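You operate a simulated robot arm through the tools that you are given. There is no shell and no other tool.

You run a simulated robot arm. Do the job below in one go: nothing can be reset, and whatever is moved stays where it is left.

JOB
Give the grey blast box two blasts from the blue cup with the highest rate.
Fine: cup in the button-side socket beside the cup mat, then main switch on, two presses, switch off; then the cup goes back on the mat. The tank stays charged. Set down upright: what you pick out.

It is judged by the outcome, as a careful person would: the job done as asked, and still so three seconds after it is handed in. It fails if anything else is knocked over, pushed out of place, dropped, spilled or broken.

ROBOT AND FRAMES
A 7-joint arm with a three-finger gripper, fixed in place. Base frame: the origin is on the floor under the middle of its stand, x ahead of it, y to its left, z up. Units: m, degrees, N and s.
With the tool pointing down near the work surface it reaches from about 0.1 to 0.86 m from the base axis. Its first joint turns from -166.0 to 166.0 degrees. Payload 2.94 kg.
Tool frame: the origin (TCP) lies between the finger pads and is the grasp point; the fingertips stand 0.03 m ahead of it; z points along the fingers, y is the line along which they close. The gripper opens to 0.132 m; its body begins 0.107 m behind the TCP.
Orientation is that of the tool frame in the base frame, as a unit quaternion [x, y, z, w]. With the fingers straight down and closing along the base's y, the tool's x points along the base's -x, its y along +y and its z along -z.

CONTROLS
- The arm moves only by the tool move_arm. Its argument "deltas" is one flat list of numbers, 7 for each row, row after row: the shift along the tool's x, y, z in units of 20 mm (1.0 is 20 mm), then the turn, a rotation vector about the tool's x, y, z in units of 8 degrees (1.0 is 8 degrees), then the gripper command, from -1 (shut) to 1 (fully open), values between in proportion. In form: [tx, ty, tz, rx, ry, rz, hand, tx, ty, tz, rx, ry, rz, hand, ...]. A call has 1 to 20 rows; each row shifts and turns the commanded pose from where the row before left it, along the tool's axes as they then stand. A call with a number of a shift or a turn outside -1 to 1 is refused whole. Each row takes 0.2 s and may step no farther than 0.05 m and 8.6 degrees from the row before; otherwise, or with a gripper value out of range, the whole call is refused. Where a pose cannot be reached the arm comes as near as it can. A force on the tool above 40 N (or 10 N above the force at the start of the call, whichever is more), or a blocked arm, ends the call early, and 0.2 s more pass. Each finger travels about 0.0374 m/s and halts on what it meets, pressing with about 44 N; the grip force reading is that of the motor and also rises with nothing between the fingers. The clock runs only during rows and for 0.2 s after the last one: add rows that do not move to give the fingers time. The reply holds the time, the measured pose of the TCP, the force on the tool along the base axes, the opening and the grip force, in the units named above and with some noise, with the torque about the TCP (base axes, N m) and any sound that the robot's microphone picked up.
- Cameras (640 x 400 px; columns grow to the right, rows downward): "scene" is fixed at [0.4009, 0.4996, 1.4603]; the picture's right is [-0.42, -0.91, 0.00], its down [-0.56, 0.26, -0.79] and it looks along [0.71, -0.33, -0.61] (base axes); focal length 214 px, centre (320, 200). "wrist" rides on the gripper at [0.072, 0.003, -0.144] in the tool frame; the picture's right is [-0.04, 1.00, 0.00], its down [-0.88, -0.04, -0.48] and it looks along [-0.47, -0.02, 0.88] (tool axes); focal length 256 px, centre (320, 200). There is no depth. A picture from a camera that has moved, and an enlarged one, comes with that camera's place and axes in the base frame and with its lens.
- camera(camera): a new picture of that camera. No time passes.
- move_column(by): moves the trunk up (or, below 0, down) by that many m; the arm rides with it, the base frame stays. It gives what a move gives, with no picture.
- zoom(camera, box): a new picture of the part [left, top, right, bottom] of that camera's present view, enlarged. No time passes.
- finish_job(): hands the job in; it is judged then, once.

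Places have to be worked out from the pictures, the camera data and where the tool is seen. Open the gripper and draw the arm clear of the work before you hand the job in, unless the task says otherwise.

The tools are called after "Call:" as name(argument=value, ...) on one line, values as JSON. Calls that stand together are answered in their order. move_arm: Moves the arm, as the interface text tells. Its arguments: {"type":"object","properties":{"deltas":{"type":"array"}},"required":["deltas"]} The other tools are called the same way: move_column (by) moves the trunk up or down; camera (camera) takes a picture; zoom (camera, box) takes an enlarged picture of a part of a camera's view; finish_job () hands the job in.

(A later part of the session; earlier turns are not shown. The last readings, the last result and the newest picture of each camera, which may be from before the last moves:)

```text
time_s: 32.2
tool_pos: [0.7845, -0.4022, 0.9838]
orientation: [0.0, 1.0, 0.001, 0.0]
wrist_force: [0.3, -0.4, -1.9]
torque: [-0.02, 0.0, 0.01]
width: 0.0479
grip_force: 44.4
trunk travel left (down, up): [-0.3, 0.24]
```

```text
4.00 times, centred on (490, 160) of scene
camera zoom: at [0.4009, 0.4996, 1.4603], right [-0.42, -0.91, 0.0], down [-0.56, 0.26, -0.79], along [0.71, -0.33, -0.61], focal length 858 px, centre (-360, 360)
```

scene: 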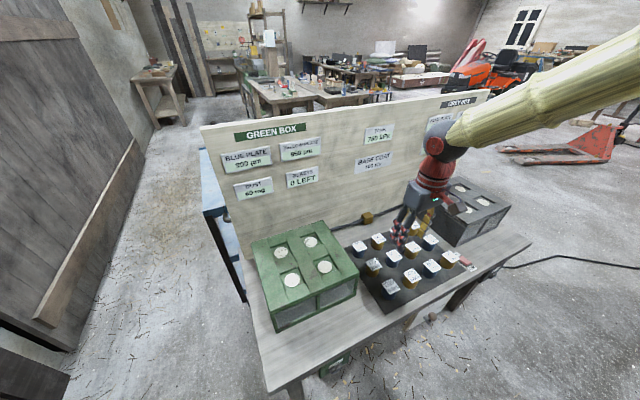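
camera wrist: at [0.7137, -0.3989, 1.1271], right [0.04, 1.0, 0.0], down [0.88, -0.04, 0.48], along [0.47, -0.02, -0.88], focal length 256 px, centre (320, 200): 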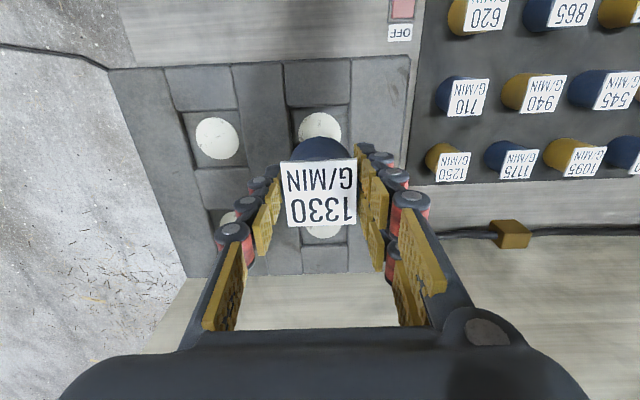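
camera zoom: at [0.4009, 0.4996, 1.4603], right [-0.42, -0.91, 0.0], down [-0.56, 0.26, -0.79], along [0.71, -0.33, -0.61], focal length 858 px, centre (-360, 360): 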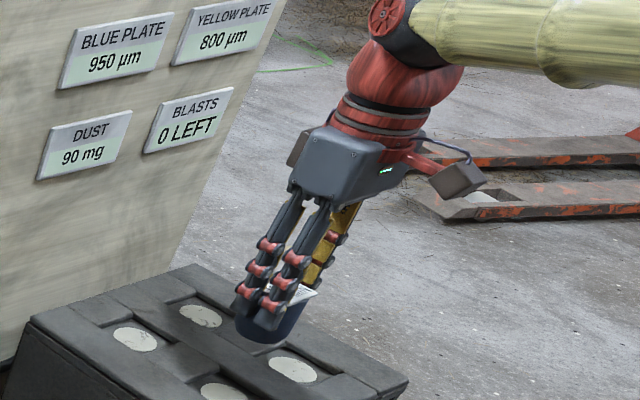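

Cup is above the socket. I'll zoom to check the alignment of the cup base with the disc beneath.

Call:
zoom(camera="wrist", box=[250, 80, 390, 260])

Call:
zoom(camera="scene", box=[480, 160, 530, 220])

```text
2.22 times, centred on (320, 170) of wrist
camera zoom: at [0.7137, -0.3989, 1.1271], right [0.04, 1.0, 0.0], down [0.88, -0.04, 0.48], along [0.47, -0.02, -0.88], focal length 569 px, centre (320, 267)
```

zoom: 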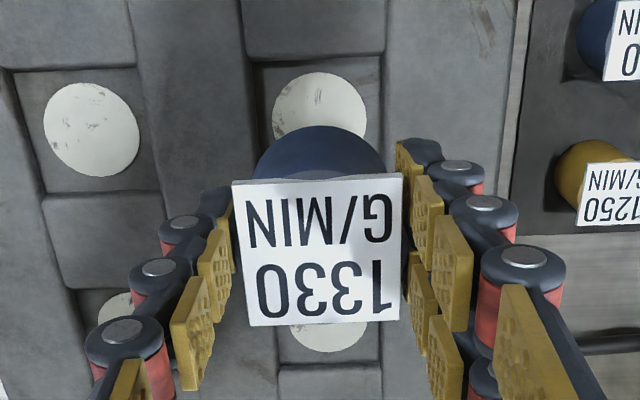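

```text
6.67 times, centred on (505, 190) of scene
camera zoom: at [0.4009, 0.4996, 1.4603], right [-0.42, -0.91, 0.0], down [-0.56, 0.26, -0.79], along [0.71, -0.33, -0.61], focal length 1430 px, centre (-913, 267)
```

zoom: 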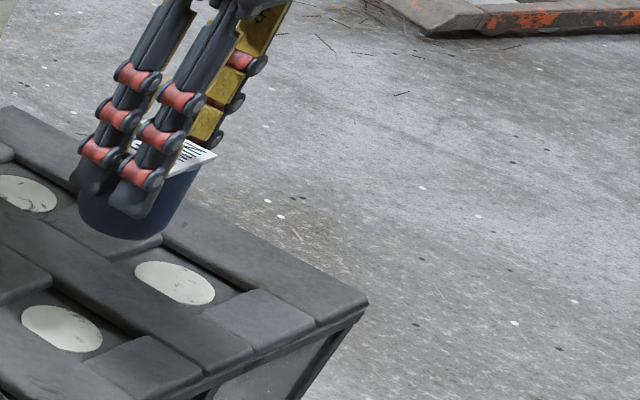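

Alignment is within about 1–2 mm; applying a tiny correction and descending to about 0.904 (cup base about 1.5 cm above the disc).

Call:
move_arm(deltas=[0.04, 0.05, 0.5, 0, 0, 0, -1, 0, 0, 1, 0, 0, 0, -1, 0, 0, 1, 0, 0, 0, -1, 0, 0, 1, 0, 0, 0, -1, 0, 0, 0.5, 0, 0, 0, -1, 0, 0, 0, 0, 0, 0, -1])

Call:
zoom(camera="wrist", box=[240, 60, 400, 260])

Call:
zoom(camera="scene", box=[460, 160, 530, 230])

```text
time_s: 33.6
tool_pos: [0.7828, -0.4018, 0.9045]
orientation: [0.0, 1.0, 0.0, 0.0]
wrist_force: [-0.6, 0.7, -2.5]
torque: [-0.01, 0.0, 0.03]
width: 0.0481
grip_force: 43.8
trunk travel left (down, up): [-0.3, 0.24]
```

```text
2.00 times, centred on (320, 160) of wrist
camera zoom: at [0.7122, -0.3985, 1.0482], right [0.04, 1.0, 0.0], down [0.88, -0.04, 0.48], along [0.48, -0.02, -0.88], focal length 512 px, centre (320, 280)
```

zoom: 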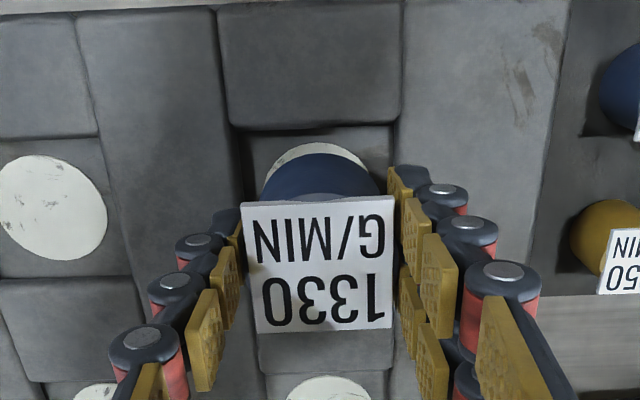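

```text
5.71 times, centred on (495, 195) of scene
camera zoom: at [0.4009, 0.4996, 1.4603], right [-0.42, -0.91, 0.0], down [-0.56, 0.26, -0.79], along [0.71, -0.33, -0.61], focal length 1226 px, centre (-680, 229)
```

zoom: 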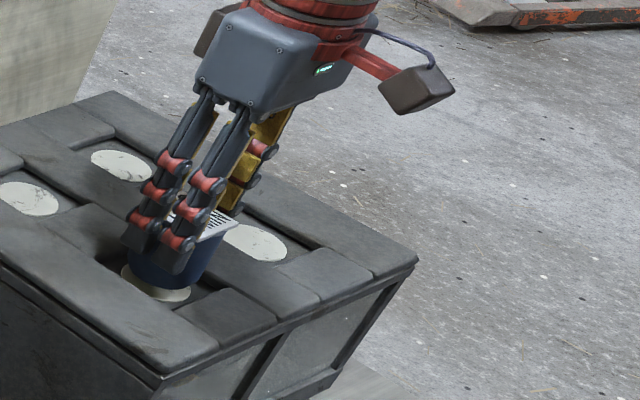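

The cup base is aligned over the disc (within about 1 mm), fingertips well above the lid. Lowering slowly in 2 mm steps.

Call:
move_arm(deltas=[0, 0, 0.1, 0, 0, 0, -1, 0, 0, 0.1, 0, 0, 0, -1, 0, 0, 0.1, 0, 0, 0, -1, 0, 0, 0.1, 0, 0, 0, -1, 0, 0, 0.1, 0, 0, 0, -1, 0, 0, 0.1, 0, 0, 0, -1, 0, 0, 0, 0, 0, 0, -1])

Call:
zoom(camera="wrist", box=[240, 60, 400, 260])

Call:
zoom(camera="scene", box=[460, 160, 530, 230])

```text
time_s: 35.2
tool_pos: [0.784, -0.4012, 0.8938]
orientation: [0.0, 1.0, -0.001, 0.001]
wrist_force: [-1.5, -0.3, 6.8]
torque: [-0.03, 0.24, -0.01]
width: 0.0481
grip_force: 44.4
trunk travel left (down, up): [-0.3, 0.24]
```

```text
2.00 times, centred on (320, 160) of wrist
camera zoom: at [0.7117, -0.3985, 1.0378], right [0.04, 1.0, 0.0], down [0.88, -0.04, 0.48], along [0.48, -0.02, -0.88], focal length 512 px, centre (320, 280)
```

zoom: 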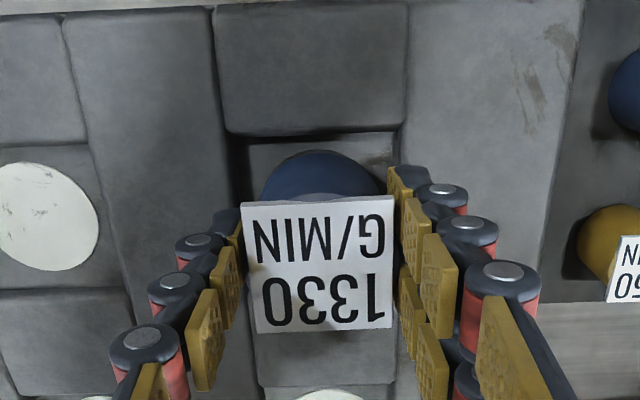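

```text
5.71 times, centred on (495, 195) of scene
camera zoom: at [0.4009, 0.4996, 1.4603], right [-0.42, -0.91, 0.0], down [-0.56, 0.26, -0.79], along [0.71, -0.33, -0.61], focal length 1226 px, centre (-680, 229)
```

zoom: 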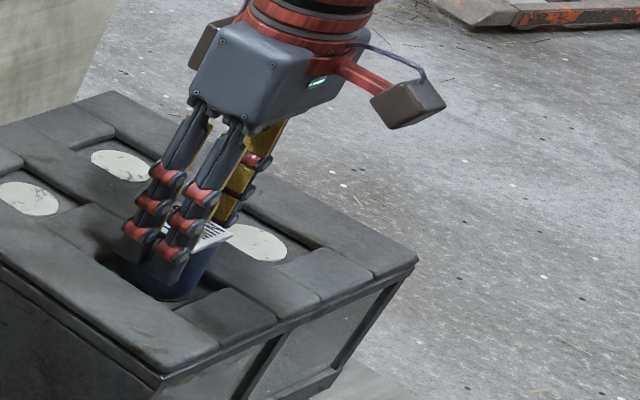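

Contact with the socket floor shows (+6.8 N, a total of about 9 N). I'll press 1 mm more to seat it, then look at the reading before releasing.

Call:
move_arm(deltas=[0, 0, 0.06, 0, 0, 0, -1, 0, 0, 0, 0, 0, 0, -1])

```text
time_s: 35.8
tool_pos: [0.7822, -0.4007, 0.8949]
orientation: [0.001, 1.0, 0.0, 0.001]
wrist_force: [-1.0, -0.9, 12.9]
torque: [0.02, 0.24, -0.03]
width: 0.0481
grip_force: 43.9
trunk travel left (down, up): [-0.3, 0.24]
```

Firm contact with the floor. Now releasing: opening to about 0.075 m.

Call:
move_arm(deltas=[0, 0, -0.05, 0, 0, 0, -0.2, 0, 0, 0, 0, 0, 0, 0, 0, 0, 0, 0, 0, 0, 0.14, 0, 0, 0, 0, 0, 0, 0.14, 0, 0, 0, 0, 0, 0, 0.14])

Call:
zoom(camera="wrist", box=[240, 60, 400, 260])

Call:
zoom(camera="scene", box=[460, 160, 530, 230])

```text
time_s: 37.0
tool_pos: [0.7826, -0.4014, 0.8935]
orientation: [-0.001, 1.0, 0.0, 0.0]
wrist_force: [0.9, 0.0, 0.5]
torque: [-0.03, -0.02, 0.01]
width: 0.0756
grip_force: 0.0
trunk travel left (down, up): [-0.3, 0.24]
```

```text
2.00 times, centred on (320, 160) of wrist
camera zoom: at [0.7119, -0.3979, 1.0366], right [0.04, 1.0, 0.0], down [0.88, -0.04, 0.48], along [0.47, -0.02, -0.88], focal length 512 px, centre (320, 280)
```

zoom: 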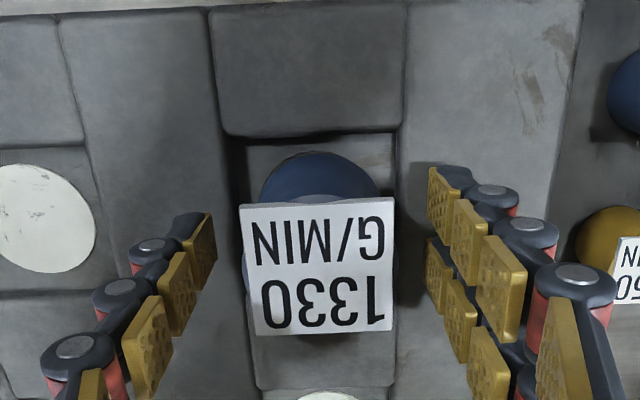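

```text
5.71 times, centred on (495, 195) of scene
camera zoom: at [0.4009, 0.4996, 1.4603], right [-0.42, -0.91, 0.0], down [-0.56, 0.26, -0.79], along [0.71, -0.33, -0.61], focal length 1226 px, centre (-680, 229)
```

zoom: 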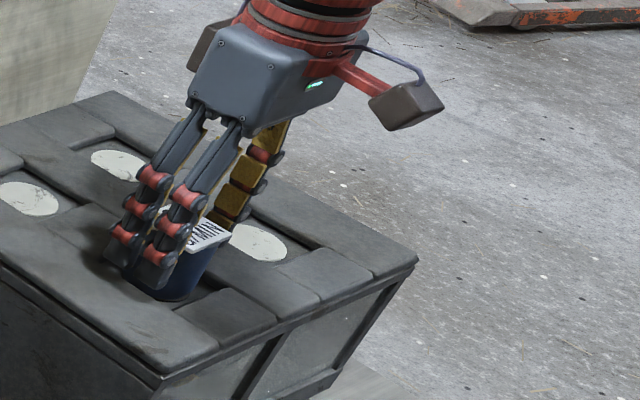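

The cup stands in the socket. Rising straight up to clear it, then viewing.

Call:
move_arm(deltas=[0, 0, -0.5, 0, 0, 0, 0.14, 0, 0, -0.7, 0, 0, 0, 0.14, 0, 0, -1, 0, 0, 0, 0.14, 0, 0, -1, 0, 0, 0, 0.14, 0, 0, -1, 0, 0, 0, 0.14, 0, 0, -1, 0, 0, 0, 0.14, 0, 0, 0, 0, 0, 0, 0.14])

Call:
camera(camera="wrist")

Call:
camera(camera="scene")

Call:
zoom(camera="scene", box=[420, 80, 500, 160])

```text
time_s: 38.6
tool_pos: [0.7826, -0.4011, 0.997]
orientation: [0.0, 1.0, 0.0, 0.0]
wrist_force: [-0.6, 0.4, 0.6]
torque: [-0.01, 0.03, -0.02]
width: 0.0753
grip_force: 0.1
trunk travel left (down, up): [-0.3, 0.24]
```

```text
taken
camera wrist: at [0.7124, -0.3986, 1.1403], right [0.04, 1.0, 0.0], down [0.88, -0.04, 0.48], along [0.47, -0.02, -0.88], focal length 256 px, centre (320, 200)
```

wrist: 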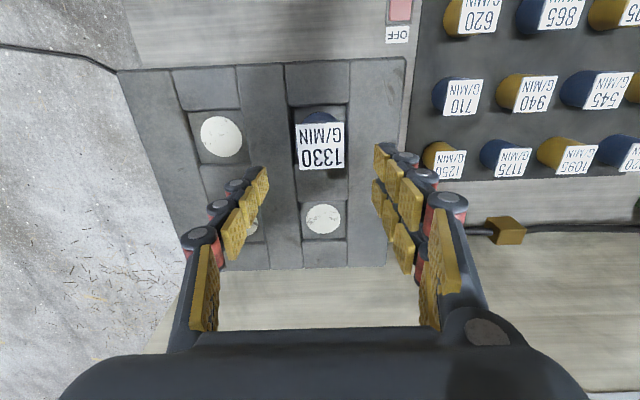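

```text
taken
```

scene: 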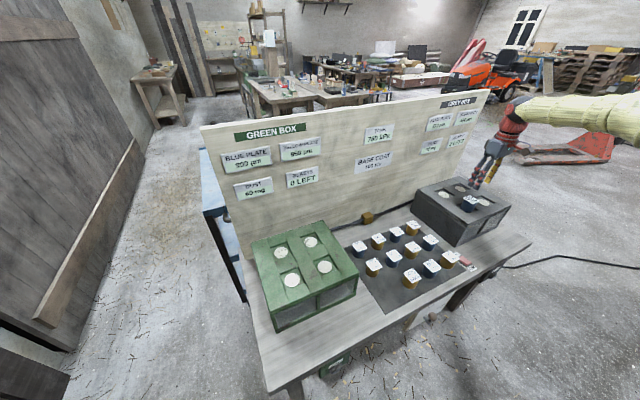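

```text
5.00 times, centred on (460, 120) of scene
camera zoom: at [0.4009, 0.4996, 1.4603], right [-0.42, -0.91, 0.0], down [-0.56, 0.26, -0.79], along [0.71, -0.33, -0.61], focal length 1072 px, centre (-380, 600)
```

zoom: 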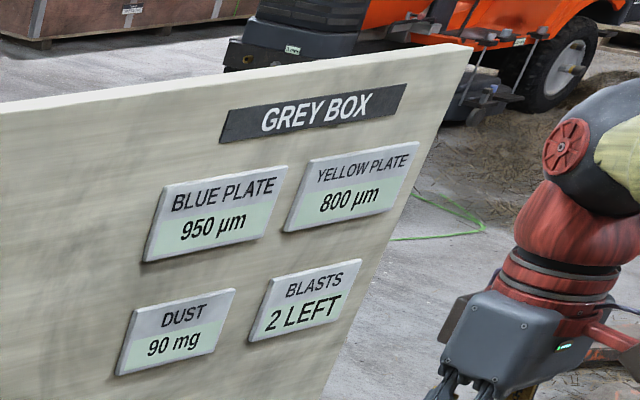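

The board now reads "BLASTS 2 LEFT" for the grey box, so the socket accepted the cup. Next is the main switch: I'll move back over the bench front with the fingers closed and view the switch and the blast button.

Call:
move_arm(deltas=[0.92, 0.52, 0, 0, 0, 0, -1, 0.92, 0.52, 0, 0, 0, 0, -1, 0.92, 0.52, 0, 0, 0, 0, -1, 0.92, 0.52, 0, 0, 0, 0, -1, 0.92, 0.52, 0, 0, 0, 0, -1, 0.92, 0.52, 0, 0, 0, 0, -1, 0.92, 0.52, 0, 0, 0, 0, -1, 0.92, 0.52, 0, 0, 0, 0, -1, 0.92, 0.52, 0, 0, 0, 0, -1, 0.92, 0.52, 0, 0, 0, 0, -1, 0.92, 0.52, 0, 0, 0, 0, -1, 0, 0, 0, 0, 0, 0, -1])

Call:
camera(camera="wrist")

Call:
camera(camera="scene")

```text
time_s: 41.2
tool_pos: [0.5794, -0.2871, 0.9978]
orientation: [-0.001, 1.0, 0.0, 0.0]
wrist_force: [-0.3, -0.3, -0.2]
torque: [-0.02, 0.01, 0.03]
width: 0.0001
grip_force: 28.8
trunk travel left (down, up): [-0.3, 0.24]
```

```text
taken
camera wrist: at [0.509, -0.2845, 1.1414], right [0.04, 1.0, 0.0], down [0.88, -0.04, 0.48], along [0.47, -0.02, -0.88], focal length 256 px, centre (320, 200)
```

wrist: 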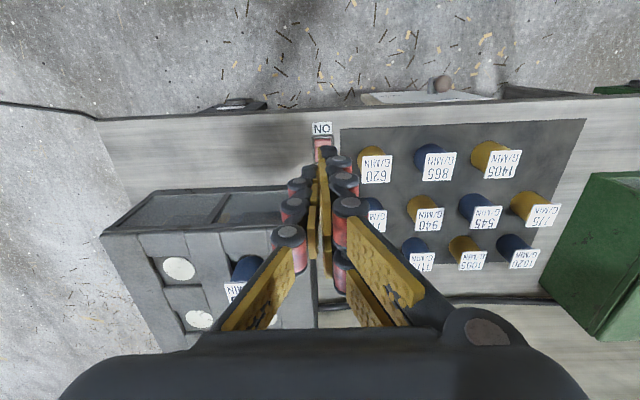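

```text
taken
```

scene: 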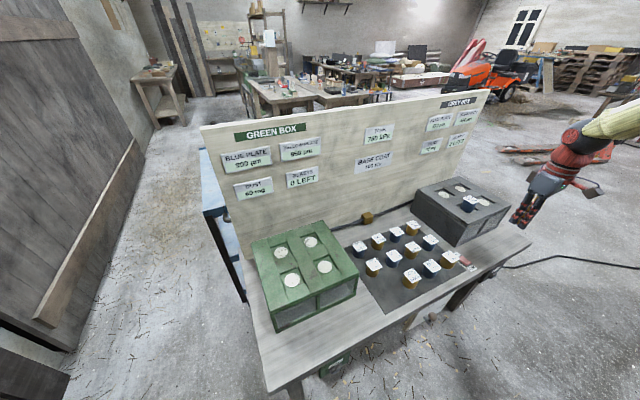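

Fingers closed hide the switch partly. I'll zoom at the tips and the switch from both cameras.

Call:
zoom(camera="wrist", box=[270, 110, 370, 210])

Call:
zoom(camera="scene", box=[440, 240, 500, 300])

Call:
zoom(camera="scene", box=[500, 160, 580, 240])

Call:
zoom(camera="wrist", box=[180, 80, 320, 150])

```text
4.00 times, centred on (320, 160) of wrist
camera zoom: at [0.509, -0.2845, 1.1414], right [0.04, 1.0, 0.0], down [0.88, -0.04, 0.48], along [0.47, -0.02, -0.88], focal length 1024 px, centre (320, 360)
```

zoom: 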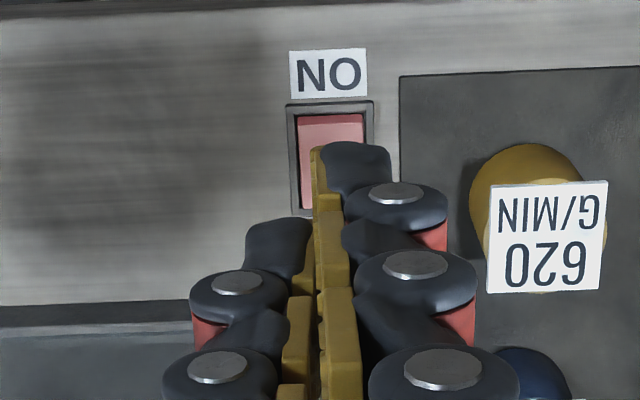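

```text
6.67 times, centred on (470, 270) of scene
camera zoom: at [0.4009, 0.4996, 1.4603], right [-0.42, -0.91, 0.0], down [-0.56, 0.26, -0.79], along [0.71, -0.33, -0.61], focal length 1430 px, centre (-680, -267)
```

zoom: 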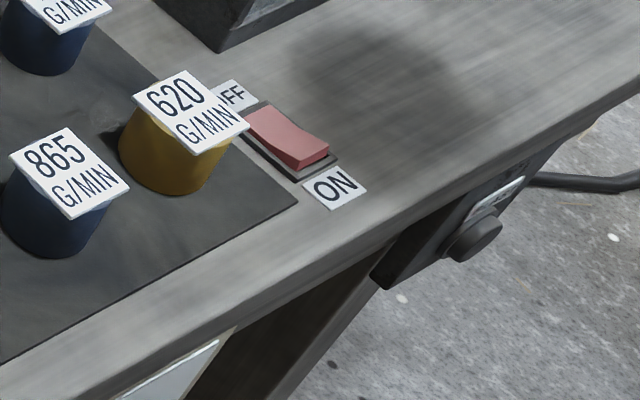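

```text
5.00 times, centred on (540, 200) of scene
camera zoom: at [0.4009, 0.4996, 1.4603], right [-0.42, -0.91, 0.0], down [-0.56, 0.26, -0.79], along [0.71, -0.33, -0.61], focal length 1072 px, centre (-780, 200)
```

zoom: 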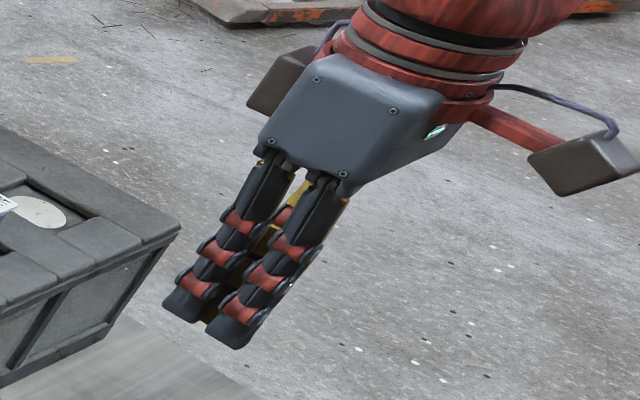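

```text
4.57 times, centred on (250, 115) of wrist
camera zoom: at [0.509, -0.2845, 1.1414], right [0.04, 1.0, 0.0], down [0.88, -0.04, 0.48], along [0.47, -0.02, -0.88], focal length 1170 px, centre (640, 589)
```

zoom: 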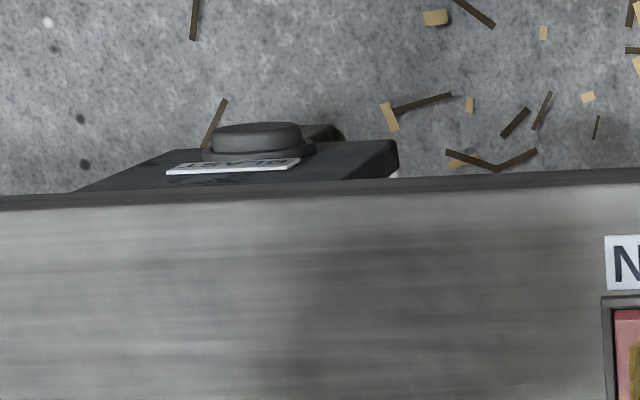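

The rocker's ON end (robot side, x≈0.625) is raised, so it's off; the rocker spans x≈0.625–0.667 at y≈-0.2855. I'll place the far-side fingertip over the ON half, using a small 8° tilt so only that tip touches, and stop at z≈0.80 to check.

Call:
move_arm(deltas=[-0.3, -0.05, 1, 0, 0, 0, -1, -0.3, -0.05, 1, 0, 0, 0, -1, -0.3, -0.05, 1, 0, 0, 0, -1, -0.3, -0.05, 1, 0, 0, 0, -1, -0.3, -0.05, 1, 0, 0, 0, -1, -0.33, -0.07, 1, 0, 0, 0, -1, 0, 0, 1, 0, 0, 0, -1, 0, 0, 1, 0, 0, 0, -1, 0, 0, 1, 0, 0, 0, -1, 0, 0, 0.9, 0, 0, 0, -1, 0, 0, 0, 0, 1, 0, -1, 0, 0, 0, 0, 0, 0, -1])

Call:
camera(camera="wrist")

Call:
zoom(camera="scene", box=[430, 210, 510, 290])

Call:
zoom(camera="wrist", box=[260, 80, 380, 220])

```text
time_s: 43.8
tool_pos: [0.618, -0.2927, 0.7981]
orientation: [0.0, 0.998, 0.0, -0.07]
wrist_force: [0.1, -0.8, -0.5]
torque: [-0.01, 0.0, 0.03]
width: 0.0
grip_force: 28.8
trunk travel left (down, up): [-0.3, 0.24]
```

```text
taken
camera wrist: at [0.5675, -0.2907, 0.9508], right [0.04, 1.0, -0.01], down [0.94, -0.04, 0.35], along [0.35, -0.02, -0.94], focal length 256 px, centre (320, 200)
```

wrist: 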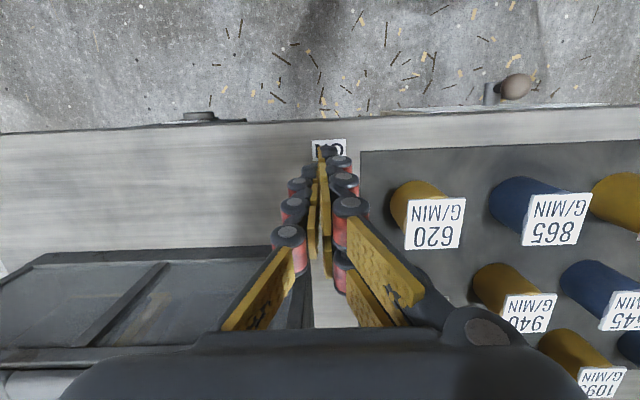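

```text
5.00 times, centred on (470, 250) of scene
camera zoom: at [0.4009, 0.4996, 1.4603], right [-0.42, -0.91, 0.0], down [-0.56, 0.26, -0.79], along [0.71, -0.33, -0.61], focal length 1072 px, centre (-430, -50)
```

zoom: 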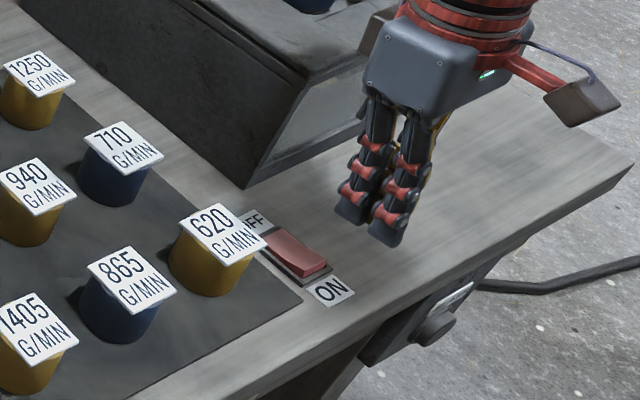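

```text
2.86 times, centred on (320, 150) of wrist
camera zoom: at [0.5675, -0.2907, 0.9508], right [0.04, 1.0, -0.01], down [0.94, -0.04, 0.35], along [0.35, -0.02, -0.94], focal length 731 px, centre (320, 343)
```

zoom: 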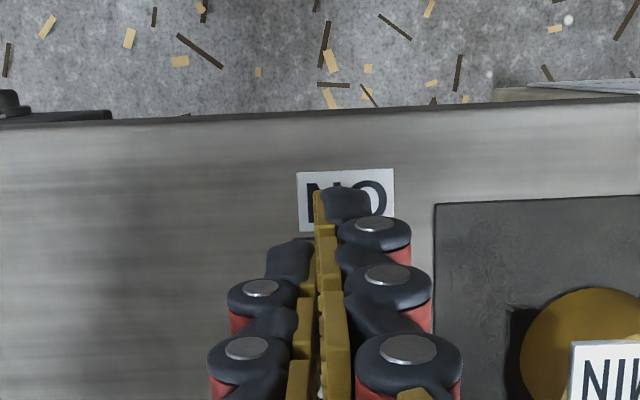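

From both views the far fingertip is about 0.028 in x; I'll shift 6 mm further along +x so that tip sits over the ON half, and lower towards contact.

Call:
move_arm(deltas=[-0.297, 0.05, -0.042, 0, 0, 0, -1, -0.139, 0, 0.99, 0, 0, 0, -1, -0.139, 0, 0.99, 0, 0, 0, -1, -0.056, 0, 0.396, 0, 0, 0, -1, 0, 0, 0, 0, 0, 0, -1])

Call:
zoom(camera="scene", box=[430, 220, 500, 290])

Call:
zoom(camera="wrist", box=[260, 80, 380, 220])

```text
time_s: 45.0
tool_pos: [0.6243, -0.2917, 0.7495]
orientation: [0.0, 0.998, 0.0, -0.07]
wrist_force: [0.1, 0.1, 0.2]
torque: [0.01, -0.02, -0.01]
width: 0.0
grip_force: 27.8
trunk travel left (down, up): [-0.3, 0.24]
```

```text
5.71 times, centred on (465, 255) of scene
camera zoom: at [0.4009, 0.4996, 1.4603], right [-0.42, -0.91, 0.0], down [-0.56, 0.26, -0.79], along [0.71, -0.33, -0.61], focal length 1226 px, centre (-509, -114)
```

zoom: 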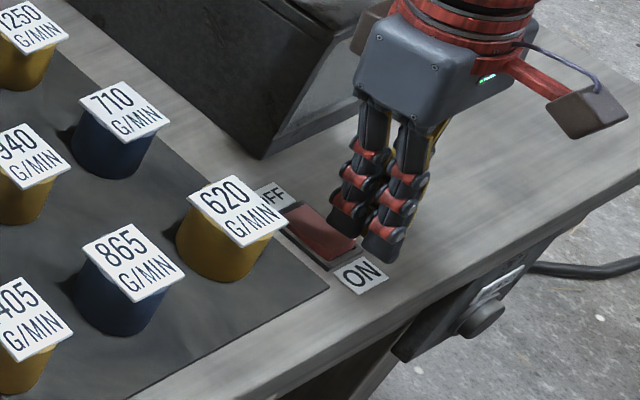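

```text
2.86 times, centred on (320, 150) of wrist
camera zoom: at [0.5735, -0.2894, 0.9018], right [0.04, 1.0, -0.01], down [0.94, -0.04, 0.35], along [0.35, -0.02, -0.94], focal length 731 px, centre (320, 343)
```

zoom: 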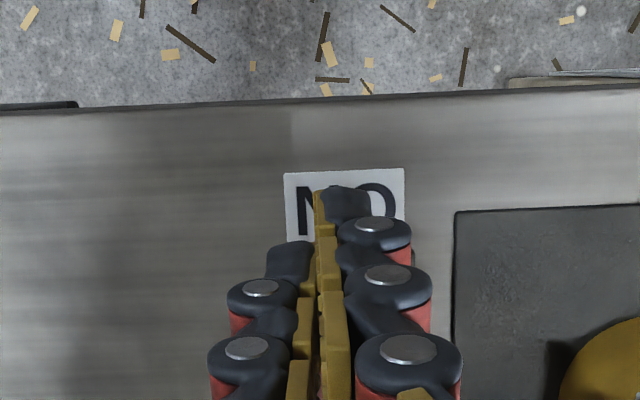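

The far tip is right over the ON half, a few mm above it. Pressing down in 2 mm steps.

Call:
move_arm(deltas=[-0.014, 0, 0.099, 0, 0, 0, -1, -0.014, 0, 0.099, 0, 0, 0, -1, -0.014, 0, 0.099, 0, 0, 0, -1, -0.014, 0, 0.099, 0, 0, 0, -1])

Call:
zoom(camera="scene", box=[430, 220, 500, 290])

```text
time_s: 46.0
tool_pos: [0.6225, -0.291, 0.7423]
orientation: [0.001, 0.998, 0.0, -0.07]
wrist_force: [0.7, -0.6, -0.1]
torque: [0.0, 0.0, -0.01]
width: 0.0
grip_force: 28.7
trunk travel left (down, up): [-0.3, 0.24]
```

```text
5.71 times, centred on (465, 255) of scene
camera zoom: at [0.4009, 0.4996, 1.4603], right [-0.42, -0.91, 0.0], down [-0.56, 0.26, -0.79], along [0.71, -0.33, -0.61], focal length 1226 px, centre (-509, -114)
```

zoom: 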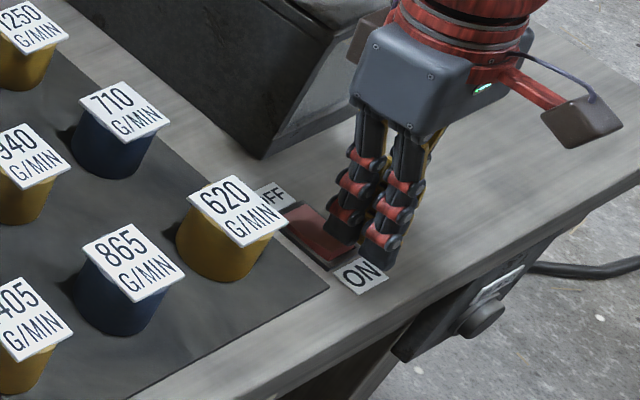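

No contact force yet at tip height of about 0.71. Continuing down in 2 mm steps.

Call:
move_arm(deltas=[-0.014, 0, 0.099, 0, 0, 0, -1, -0.014, 0, 0.099, 0, 0, 0, -1, -0.014, 0, 0.099, 0, 0, 0, -1])

Call:
zoom(camera="scene", box=[430, 220, 500, 290])

```text
time_s: 46.8
tool_pos: [0.622, -0.2933, 0.7389]
orientation: [0.0, 0.998, -0.001, -0.069]
wrist_force: [-7.7, -0.6, 22.8]
torque: [0.08, -0.16, -0.13]
width: 0.0
grip_force: 28.5
trunk travel left (down, up): [-0.3, 0.24]
```

```text
5.71 times, centred on (465, 255) of scene
camera zoom: at [0.4009, 0.4996, 1.4603], right [-0.42, -0.91, 0.0], down [-0.56, 0.26, -0.79], along [0.71, -0.33, -0.61], focal length 1226 px, centre (-509, -114)
```

zoom: 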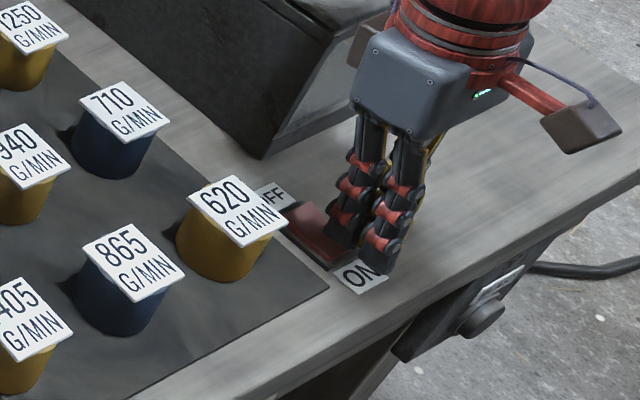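

Contact at 23 N, but the torque suggests it presses around x≈0.64, too near the pivot. I'll lift, shift 8 mm toward the ON end, and press again.

Call:
move_arm(deltas=[0.056, 0, -0.396, 0, 0, 0, -1, 0.396, 0.05, 0.056, 0, 0, 0, -1, -0.028, 0, 0.198, 0, 0, 0, -1, -0.014, 0, 0.099, 0, 0, 0, -1, 0, 0, 0, 0, 0, 0, -1])

Call:
zoom(camera="scene", box=[430, 220, 500, 290])

```text
time_s: 48.0
tool_pos: [0.6149, -0.292, 0.739]
orientation: [0.0, 0.998, -0.001, -0.07]
wrist_force: [0.8, 1.0, 0.2]
torque: [0.02, 0.02, -0.01]
width: 0.0
grip_force: 28.2
trunk travel left (down, up): [-0.3, 0.24]
```

```text
5.71 times, centred on (465, 255) of scene
camera zoom: at [0.4009, 0.4996, 1.4603], right [-0.42, -0.91, 0.0], down [-0.56, 0.26, -0.79], along [0.71, -0.33, -0.61], focal length 1226 px, centre (-509, -114)
```

zoom: 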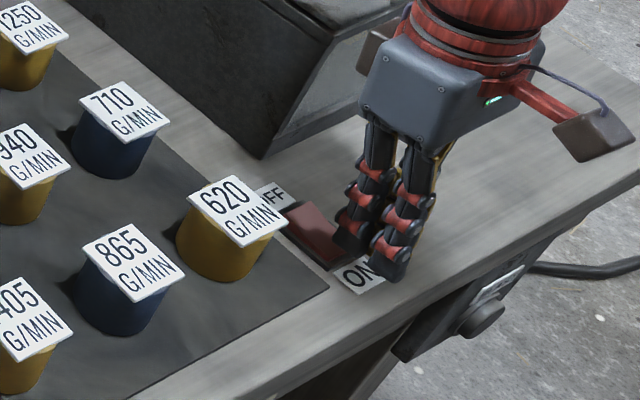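

Zooming on the switch to see whether it has already tipped.

Call:
zoom(camera="scene", box=[455, 240, 485, 280])

Call:
zoom(camera="wrist", box=[260, 80, 380, 220])

```text
10.00 times, centred on (470, 260) of scene
camera zoom: at [0.4009, 0.4996, 1.4603], right [-0.42, -0.91, 0.0], down [-0.56, 0.26, -0.79], along [0.71, -0.33, -0.61], focal length 2145 px, centre (-1180, -400)
```

zoom: 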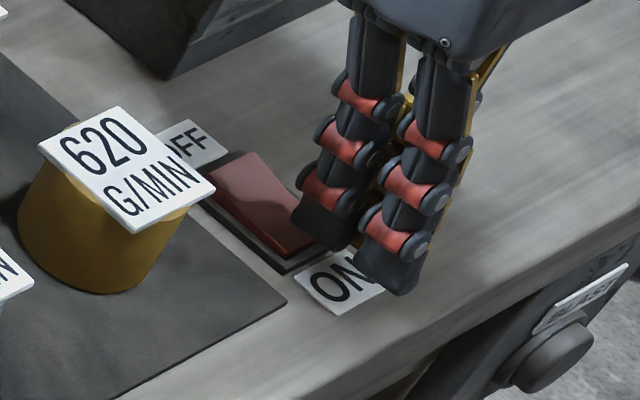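

```text
2.86 times, centred on (320, 150) of wrist
camera zoom: at [0.5641, -0.2893, 0.8913], right [0.04, 1.0, -0.01], down [0.94, -0.04, 0.35], along [0.35, -0.02, -0.94], focal length 731 px, centre (320, 343)
```

zoom: 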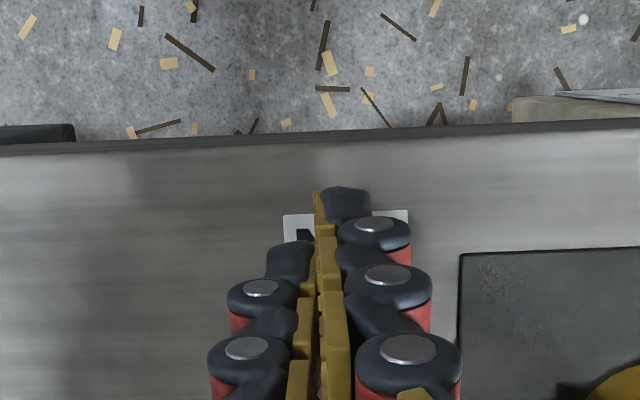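

It seems the rocker has tipped: the OFF end now looks raised. I'll lift off and look clearly.

Call:
move_arm(deltas=[0.139, 0, -0.99, 0, 0, 0, -1, 0.139, 0, -0.99, 0, 0, 0, -1, 0.139, 0, -0.99, 0, 0, 0, -1, 0.139, 0, -0.99, 0, 0, 0, -1, 0.139, 0, -0.99, 0, 0, 0, -1, 0, 0, 0, 0, 0, 0, -1])

Call:
zoom(camera="scene", box=[455, 240, 485, 280])

Call:
zoom(camera="scene", box=[340, 80, 500, 180])

Call:
camera(camera="wrist")

```text
time_s: 49.4
tool_pos: [0.6164, -0.2909, 0.8384]
orientation: [0.0, 0.998, 0.0, -0.07]
wrist_force: [0.3, -0.4, -0.4]
torque: [0.02, 0.0, -0.02]
width: 0.0
grip_force: 28.8
trunk travel left (down, up): [-0.3, 0.24]
```

```text
10.00 times, centred on (470, 260) of scene
camera zoom: at [0.4009, 0.4996, 1.4603], right [-0.42, -0.91, 0.0], down [-0.56, 0.26, -0.79], along [0.71, -0.33, -0.61], focal length 2145 px, centre (-1180, -400)
```

zoom: 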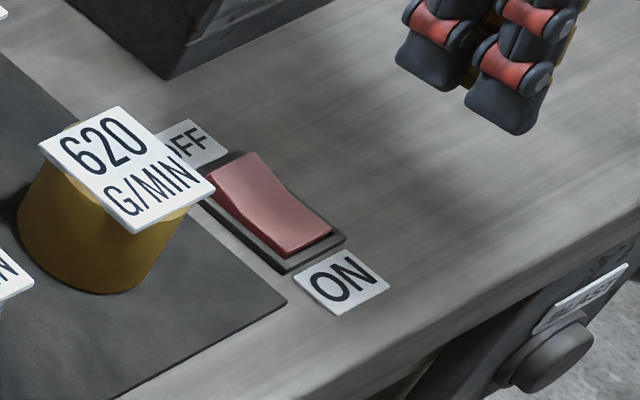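

```text
4.00 times, centred on (420, 130) of scene
camera zoom: at [0.4009, 0.4996, 1.4603], right [-0.42, -0.91, 0.0], down [-0.56, 0.26, -0.79], along [0.71, -0.33, -0.61], focal length 858 px, centre (-80, 480)
```

zoom: 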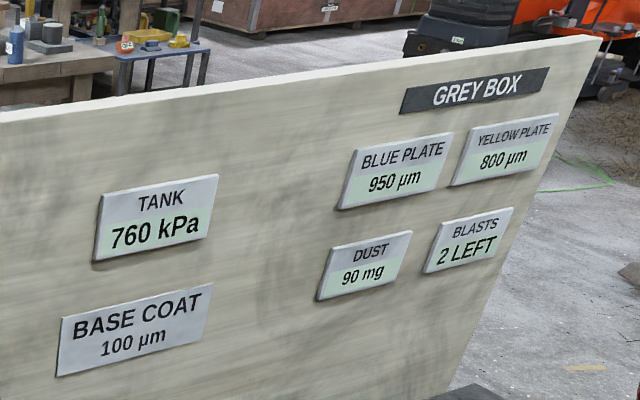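

```text
taken
camera wrist: at [0.5653, -0.2882, 0.9911], right [0.04, 1.0, -0.01], down [0.94, -0.04, 0.35], along [0.35, -0.02, -0.94], focal length 256 px, centre (320, 200)
```

wrist: 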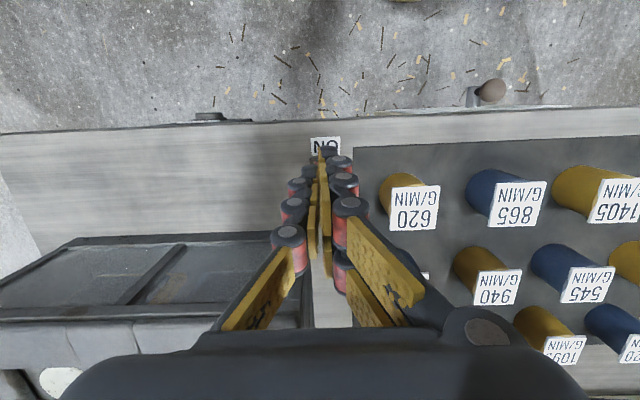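

The rocker is now ON (OFF end raised); tank still 760 kPa, blasts 2. Next is the grey box's BLAST button under the bench's front edge, roughly (0.57, -0.45, 0.60). I'll retreat over the robot side of the bench and pitch the hand forward to see it.

Call:
move_arm(deltas=[0, 0, -1, 0, -1, 0, -1, 0.98, -0.5, 0, 0, 0, 0, 1, 0.98, -0.5, 0, 0, 0, 0, 1, 0.98, -0.5, 0, 0, 0, 0, 1, 0.98, -0.5, 0, 0, 0, 0, 1, 0.98, -0.5, 0, 0, 0, 0, 1, 0.98, -0.5, 0, 0, 0, 0, 1, 0.98, -0.5, 0, 0, 0, 0, 1, 0.98, -0.5, 0, 0, 0, 0, 1, 0.98, -0.5, 0, 0, 0, 0, 1, 0.98, -0.5, 0, 0, 0, 0, 1, 0, 0, 0, 0, 0, 0, 1])

Call:
camera(camera="wrist")

Call:
camera(camera="scene")

```text
time_s: 52.0
tool_pos: [0.4224, -0.3913, 0.8578]
orientation: [0.0, 1.0, -0.001, 0.0]
wrist_force: [0.1, -0.1, -0.2]
torque: [-0.01, -0.01, 0.0]
width: 0.1321
grip_force: 0.2
trunk travel left (down, up): [-0.3, 0.24]
```

```text
taken
camera wrist: at [0.3504, -0.389, 1.0015], right [0.04, 1.0, 0.0], down [0.88, -0.04, 0.48], along [0.48, -0.02, -0.88], focal length 256 px, centre (320, 200)
```

wrist: 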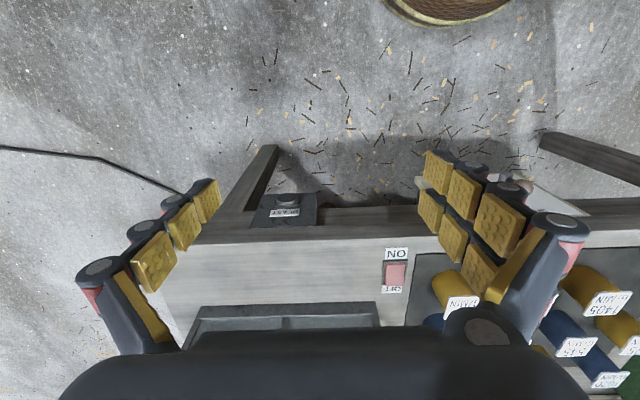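

```text
taken
```

scene: 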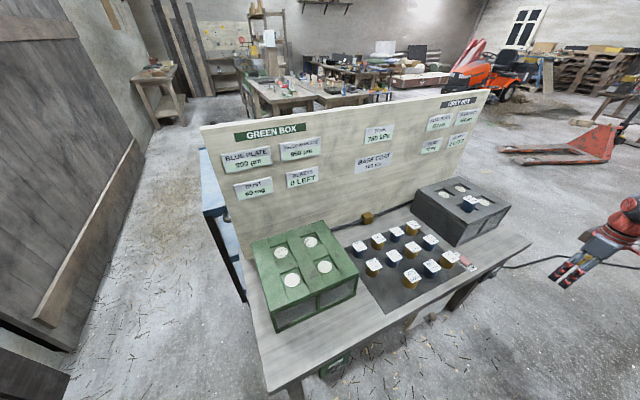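

The button is visible between the open fingers. Zooming on it.

Call:
zoom(camera="wrist", box=[235, 160, 335, 250])

Call:
zoom(camera="scene", box=[470, 250, 520, 310])

```text
4.44 times, centred on (285, 205) of wrist
camera zoom: at [0.3504, -0.389, 1.0015], right [0.04, 1.0, 0.0], down [0.88, -0.04, 0.48], along [0.48, -0.02, -0.88], focal length 1138 px, centre (476, 178)
```

zoom: 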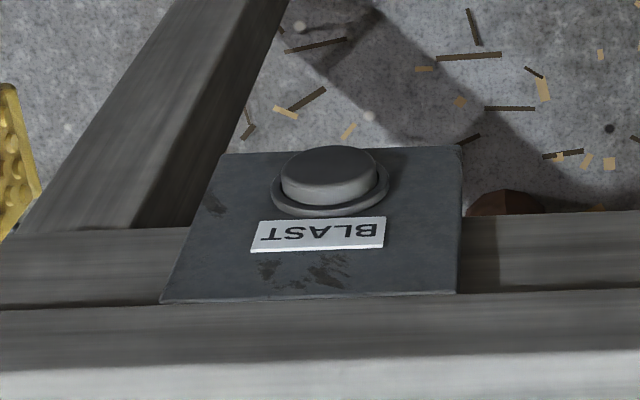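

```text
6.67 times, centred on (495, 280) of scene
camera zoom: at [0.4009, 0.4996, 1.4603], right [-0.42, -0.91, 0.0], down [-0.56, 0.26, -0.79], along [0.71, -0.33, -0.61], focal length 1430 px, centre (-847, -333)
```

zoom: 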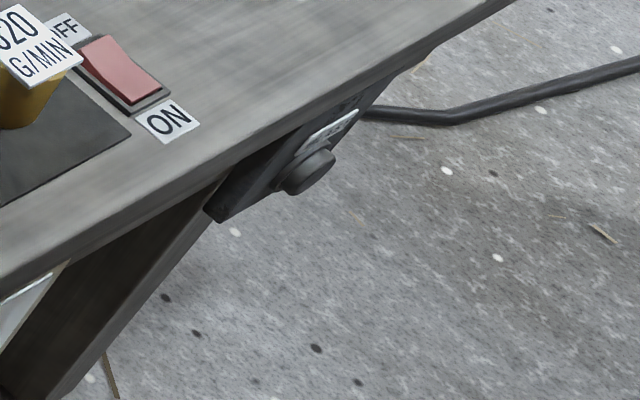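

From three views the button's face is near (0.570, -0.459, 0.582), facing the robot on a vertical plate, about 0.04 m across. I'll close the fingers, line up in y and pitch the tool forward by 60° while still well away from the bench.

Call:
move_arm(deltas=[0, -0.91, 0, 0, 0, 0, -1, 0, -0.91, 0, 0, 0, 0, -1, 0, -0.91, 0, 0, 0, 0, -1, 0, -0.91, 0, 0, 0, 0, -1, 0, 0, 0, 0, -1, 0, -1, 0, 0, 0, 0, -1, 0, -1, 0, 0, 0, 0, -1, 0, -1, 0, 0, 0, 0, -1, 0, -1, 0, 0, 0, 0, -1, 0, -1, 0, 0, 0, 0, -1, 0, -1, 0, 0, 0, 0, -1, 0, -1, 0, 0, 0, 0, -0.5, 0, -1, 0, 0, 0, 0, 0, 0, -1])

Call:
camera(camera="wrist")

Call:
camera(camera="scene")

```text
time_s: 54.8
tool_pos: [0.4221, -0.4655, 0.8575]
orientation: [0.0, 0.865, 0.0, 0.501]
wrist_force: [0.1, 0.1, 0.1]
torque: [0.01, 0.01, 0.0]
width: 0.0
grip_force: 28.2
trunk travel left (down, up): [-0.3, 0.24]
```

```text
taken
camera wrist: at [0.2625, -0.462, 0.8672], right [0.02, 1.0, 0.04], down [0.03, -0.04, 1.0], along [1.0, -0.02, -0.03], focal length 256 px, centre (320, 200)
```

wrist: 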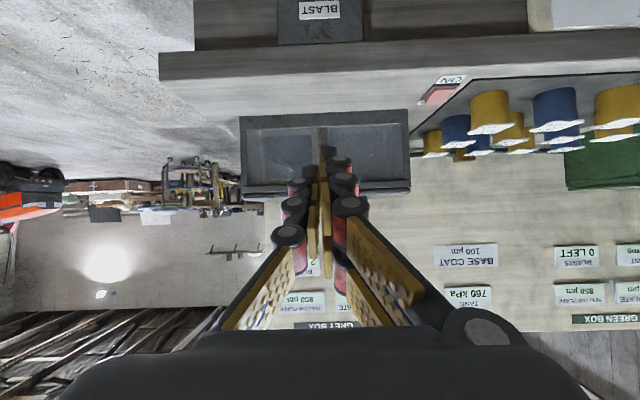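

```text
taken
```

scene: 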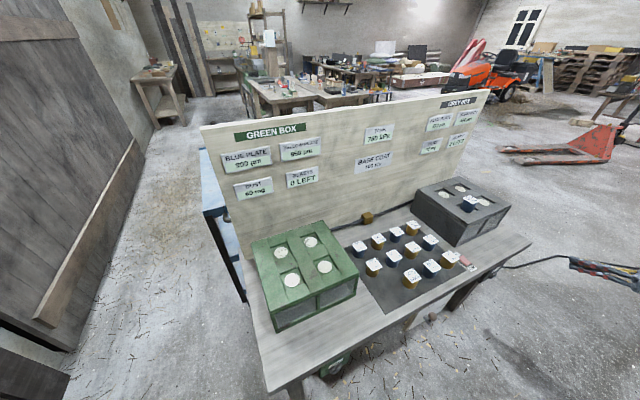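

The view confirms the plate is centred at y≈-0.46 with the label at z≈0.62. I'll lower the hand straight down to about z=0.6175, still 10 cm short of the button.

Call:
move_arm(deltas=[0.866, 0, 0.5, 0, 0, 0, -1, 0.866, 0, 0.5, 0, 0, 0, -1, 0.866, 0, 0.5, 0, 0, 0, -1, 0.866, 0, 0.5, 0, 0, 0, -1, 0.866, 0, 0.5, 0, 0, 0, -1, 0.866, 0, 0.5, 0, 0, 0, -1, 0.866, 0, 0.5, 0, 0, 0, -1, 0.866, 0, 0.5, 0, 0, 0, -1, 0.866, 0, 0.5, 0, 0, 0, -1, 0.866, 0, 0.5, 0, 0, 0, -1, 0.866, 0, 0.5, 0, 0, 0, -1, 0.866, 0, 0.5, 0, 0, 0, -1, 0, 0, 0, 0, 0, 0, -1])

Call:
camera(camera="wrist")

Call:
camera(camera="scene")

```text
time_s: 57.6
tool_pos: [0.4226, -0.4638, 0.6195]
orientation: [0.001, 0.866, 0.0, 0.5]
wrist_force: [-0.6, 0.3, -0.2]
torque: [0.01, 0.03, 0.04]
width: 0.0
grip_force: 28.5
trunk travel left (down, up): [-0.3, 0.24]
```

```text
taken
camera wrist: at [0.2626, -0.461, 0.6287], right [0.02, 1.0, 0.04], down [0.03, -0.04, 1.0], along [1.0, -0.02, -0.03], focal length 256 px, centre (320, 200)
```

wrist: 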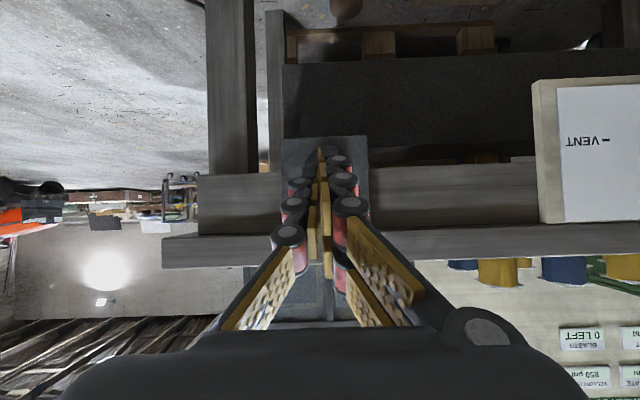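

```text
taken
```

scene: 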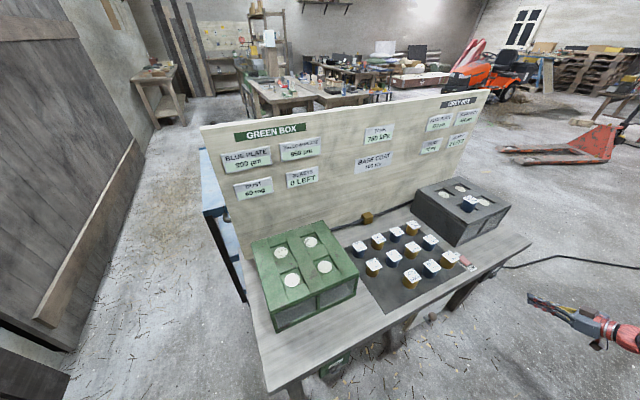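

The fingertips now hide the button as expected, and the plate spans z≈0.54–0.66. I'll drop to z≈0.582 and approach to x≈0.51, still about 2 cm short of contact.

Call:
move_arm(deltas=[0.8, 0, 0.462, 0, 0, 0, -1, 0.8, 0, 0.462, 0, 0, 0, -1, -0.5, 0, 0.866, 0, 0, 0, -1, -0.5, 0, 0.866, 0, 0, 0, -1, -0.5, 0, 0.866, 0, 0, 0, -1, -0.5, 0, 0.866, 0, 0, 0, -1, -0.2, 0, 0.346, 0, 0, 0, -1, 0, 0, 0, 0, 0, 0, -1])

Call:
zoom(camera="scene", box=[460, 240, 560, 320])

Call:
camera(camera="wrist")

```text
time_s: 59.4
tool_pos: [0.5083, -0.4648, 0.5812]
orientation: [0.0, 0.866, -0.001, 0.5]
wrist_force: [-0.1, -0.2, 0.0]
torque: [0.02, 0.02, 0.0]
width: 0.0003
grip_force: 29.3
trunk travel left (down, up): [-0.3, 0.24]
```

```text
5.00 times, centred on (510, 280) of scene
camera zoom: at [0.4009, 0.4996, 1.4603], right [-0.42, -0.91, 0.0], down [-0.56, 0.26, -0.79], along [0.71, -0.33, -0.61], focal length 1072 px, centre (-630, -200)
```

zoom: 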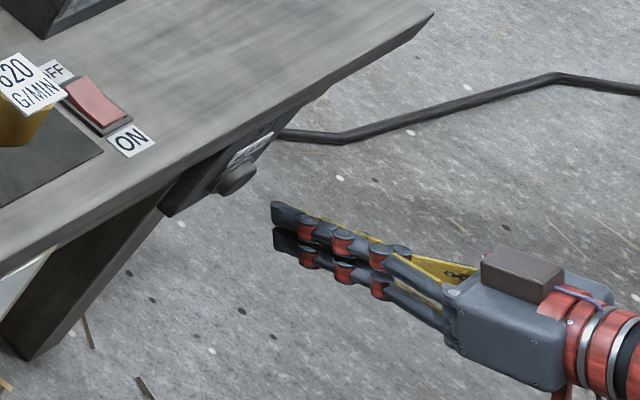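

```text
taken
camera wrist: at [0.3502, -0.4611, 0.5909], right [0.02, 1.0, 0.04], down [0.03, -0.04, 1.0], along [1.0, -0.02, -0.03], focal length 256 px, centre (320, 200)
```

wrist: 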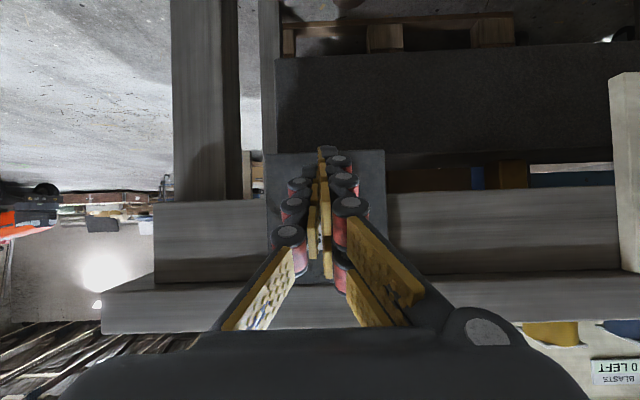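

Tip is about 2.5–3 cm in front of the button and at its height. Advancing 18 mm, then in 2 mm steps watching force.

Call:
move_arm(deltas=[-0.265, 0, 0.375, 0, 0, 0, -1, -0.225, 0, 0.39, 0, 0, 0, -1, -0.05, 0, 0.0866, 0, 0, 0, -1, -0.05, 0, 0.0866, 0, 0, 0, -1, -0.05, 0, 0.0866, 0, 0, 0, -1])

Call:
zoom(camera="scene", box=[470, 250, 530, 310])

```text
time_s: 60.6
tool_pos: [0.5336, -0.4635, 0.5822]
orientation: [0.001, 0.866, 0.0, 0.5]
wrist_force: [-0.4, -1.3, 0.2]
torque: [0.01, 0.01, 0.05]
width: 0.0002
grip_force: 29.4
trunk travel left (down, up): [-0.3, 0.24]
```

```text
6.67 times, centred on (500, 280) of scene
camera zoom: at [0.4009, 0.4996, 1.4603], right [-0.42, -0.91, 0.0], down [-0.56, 0.26, -0.79], along [0.71, -0.33, -0.61], focal length 1430 px, centre (-880, -333)
```

zoom: 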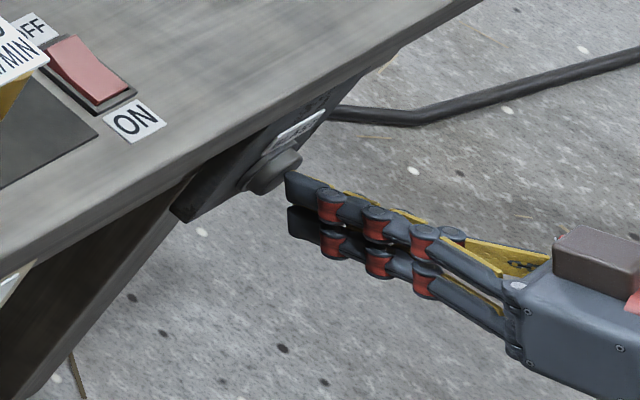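

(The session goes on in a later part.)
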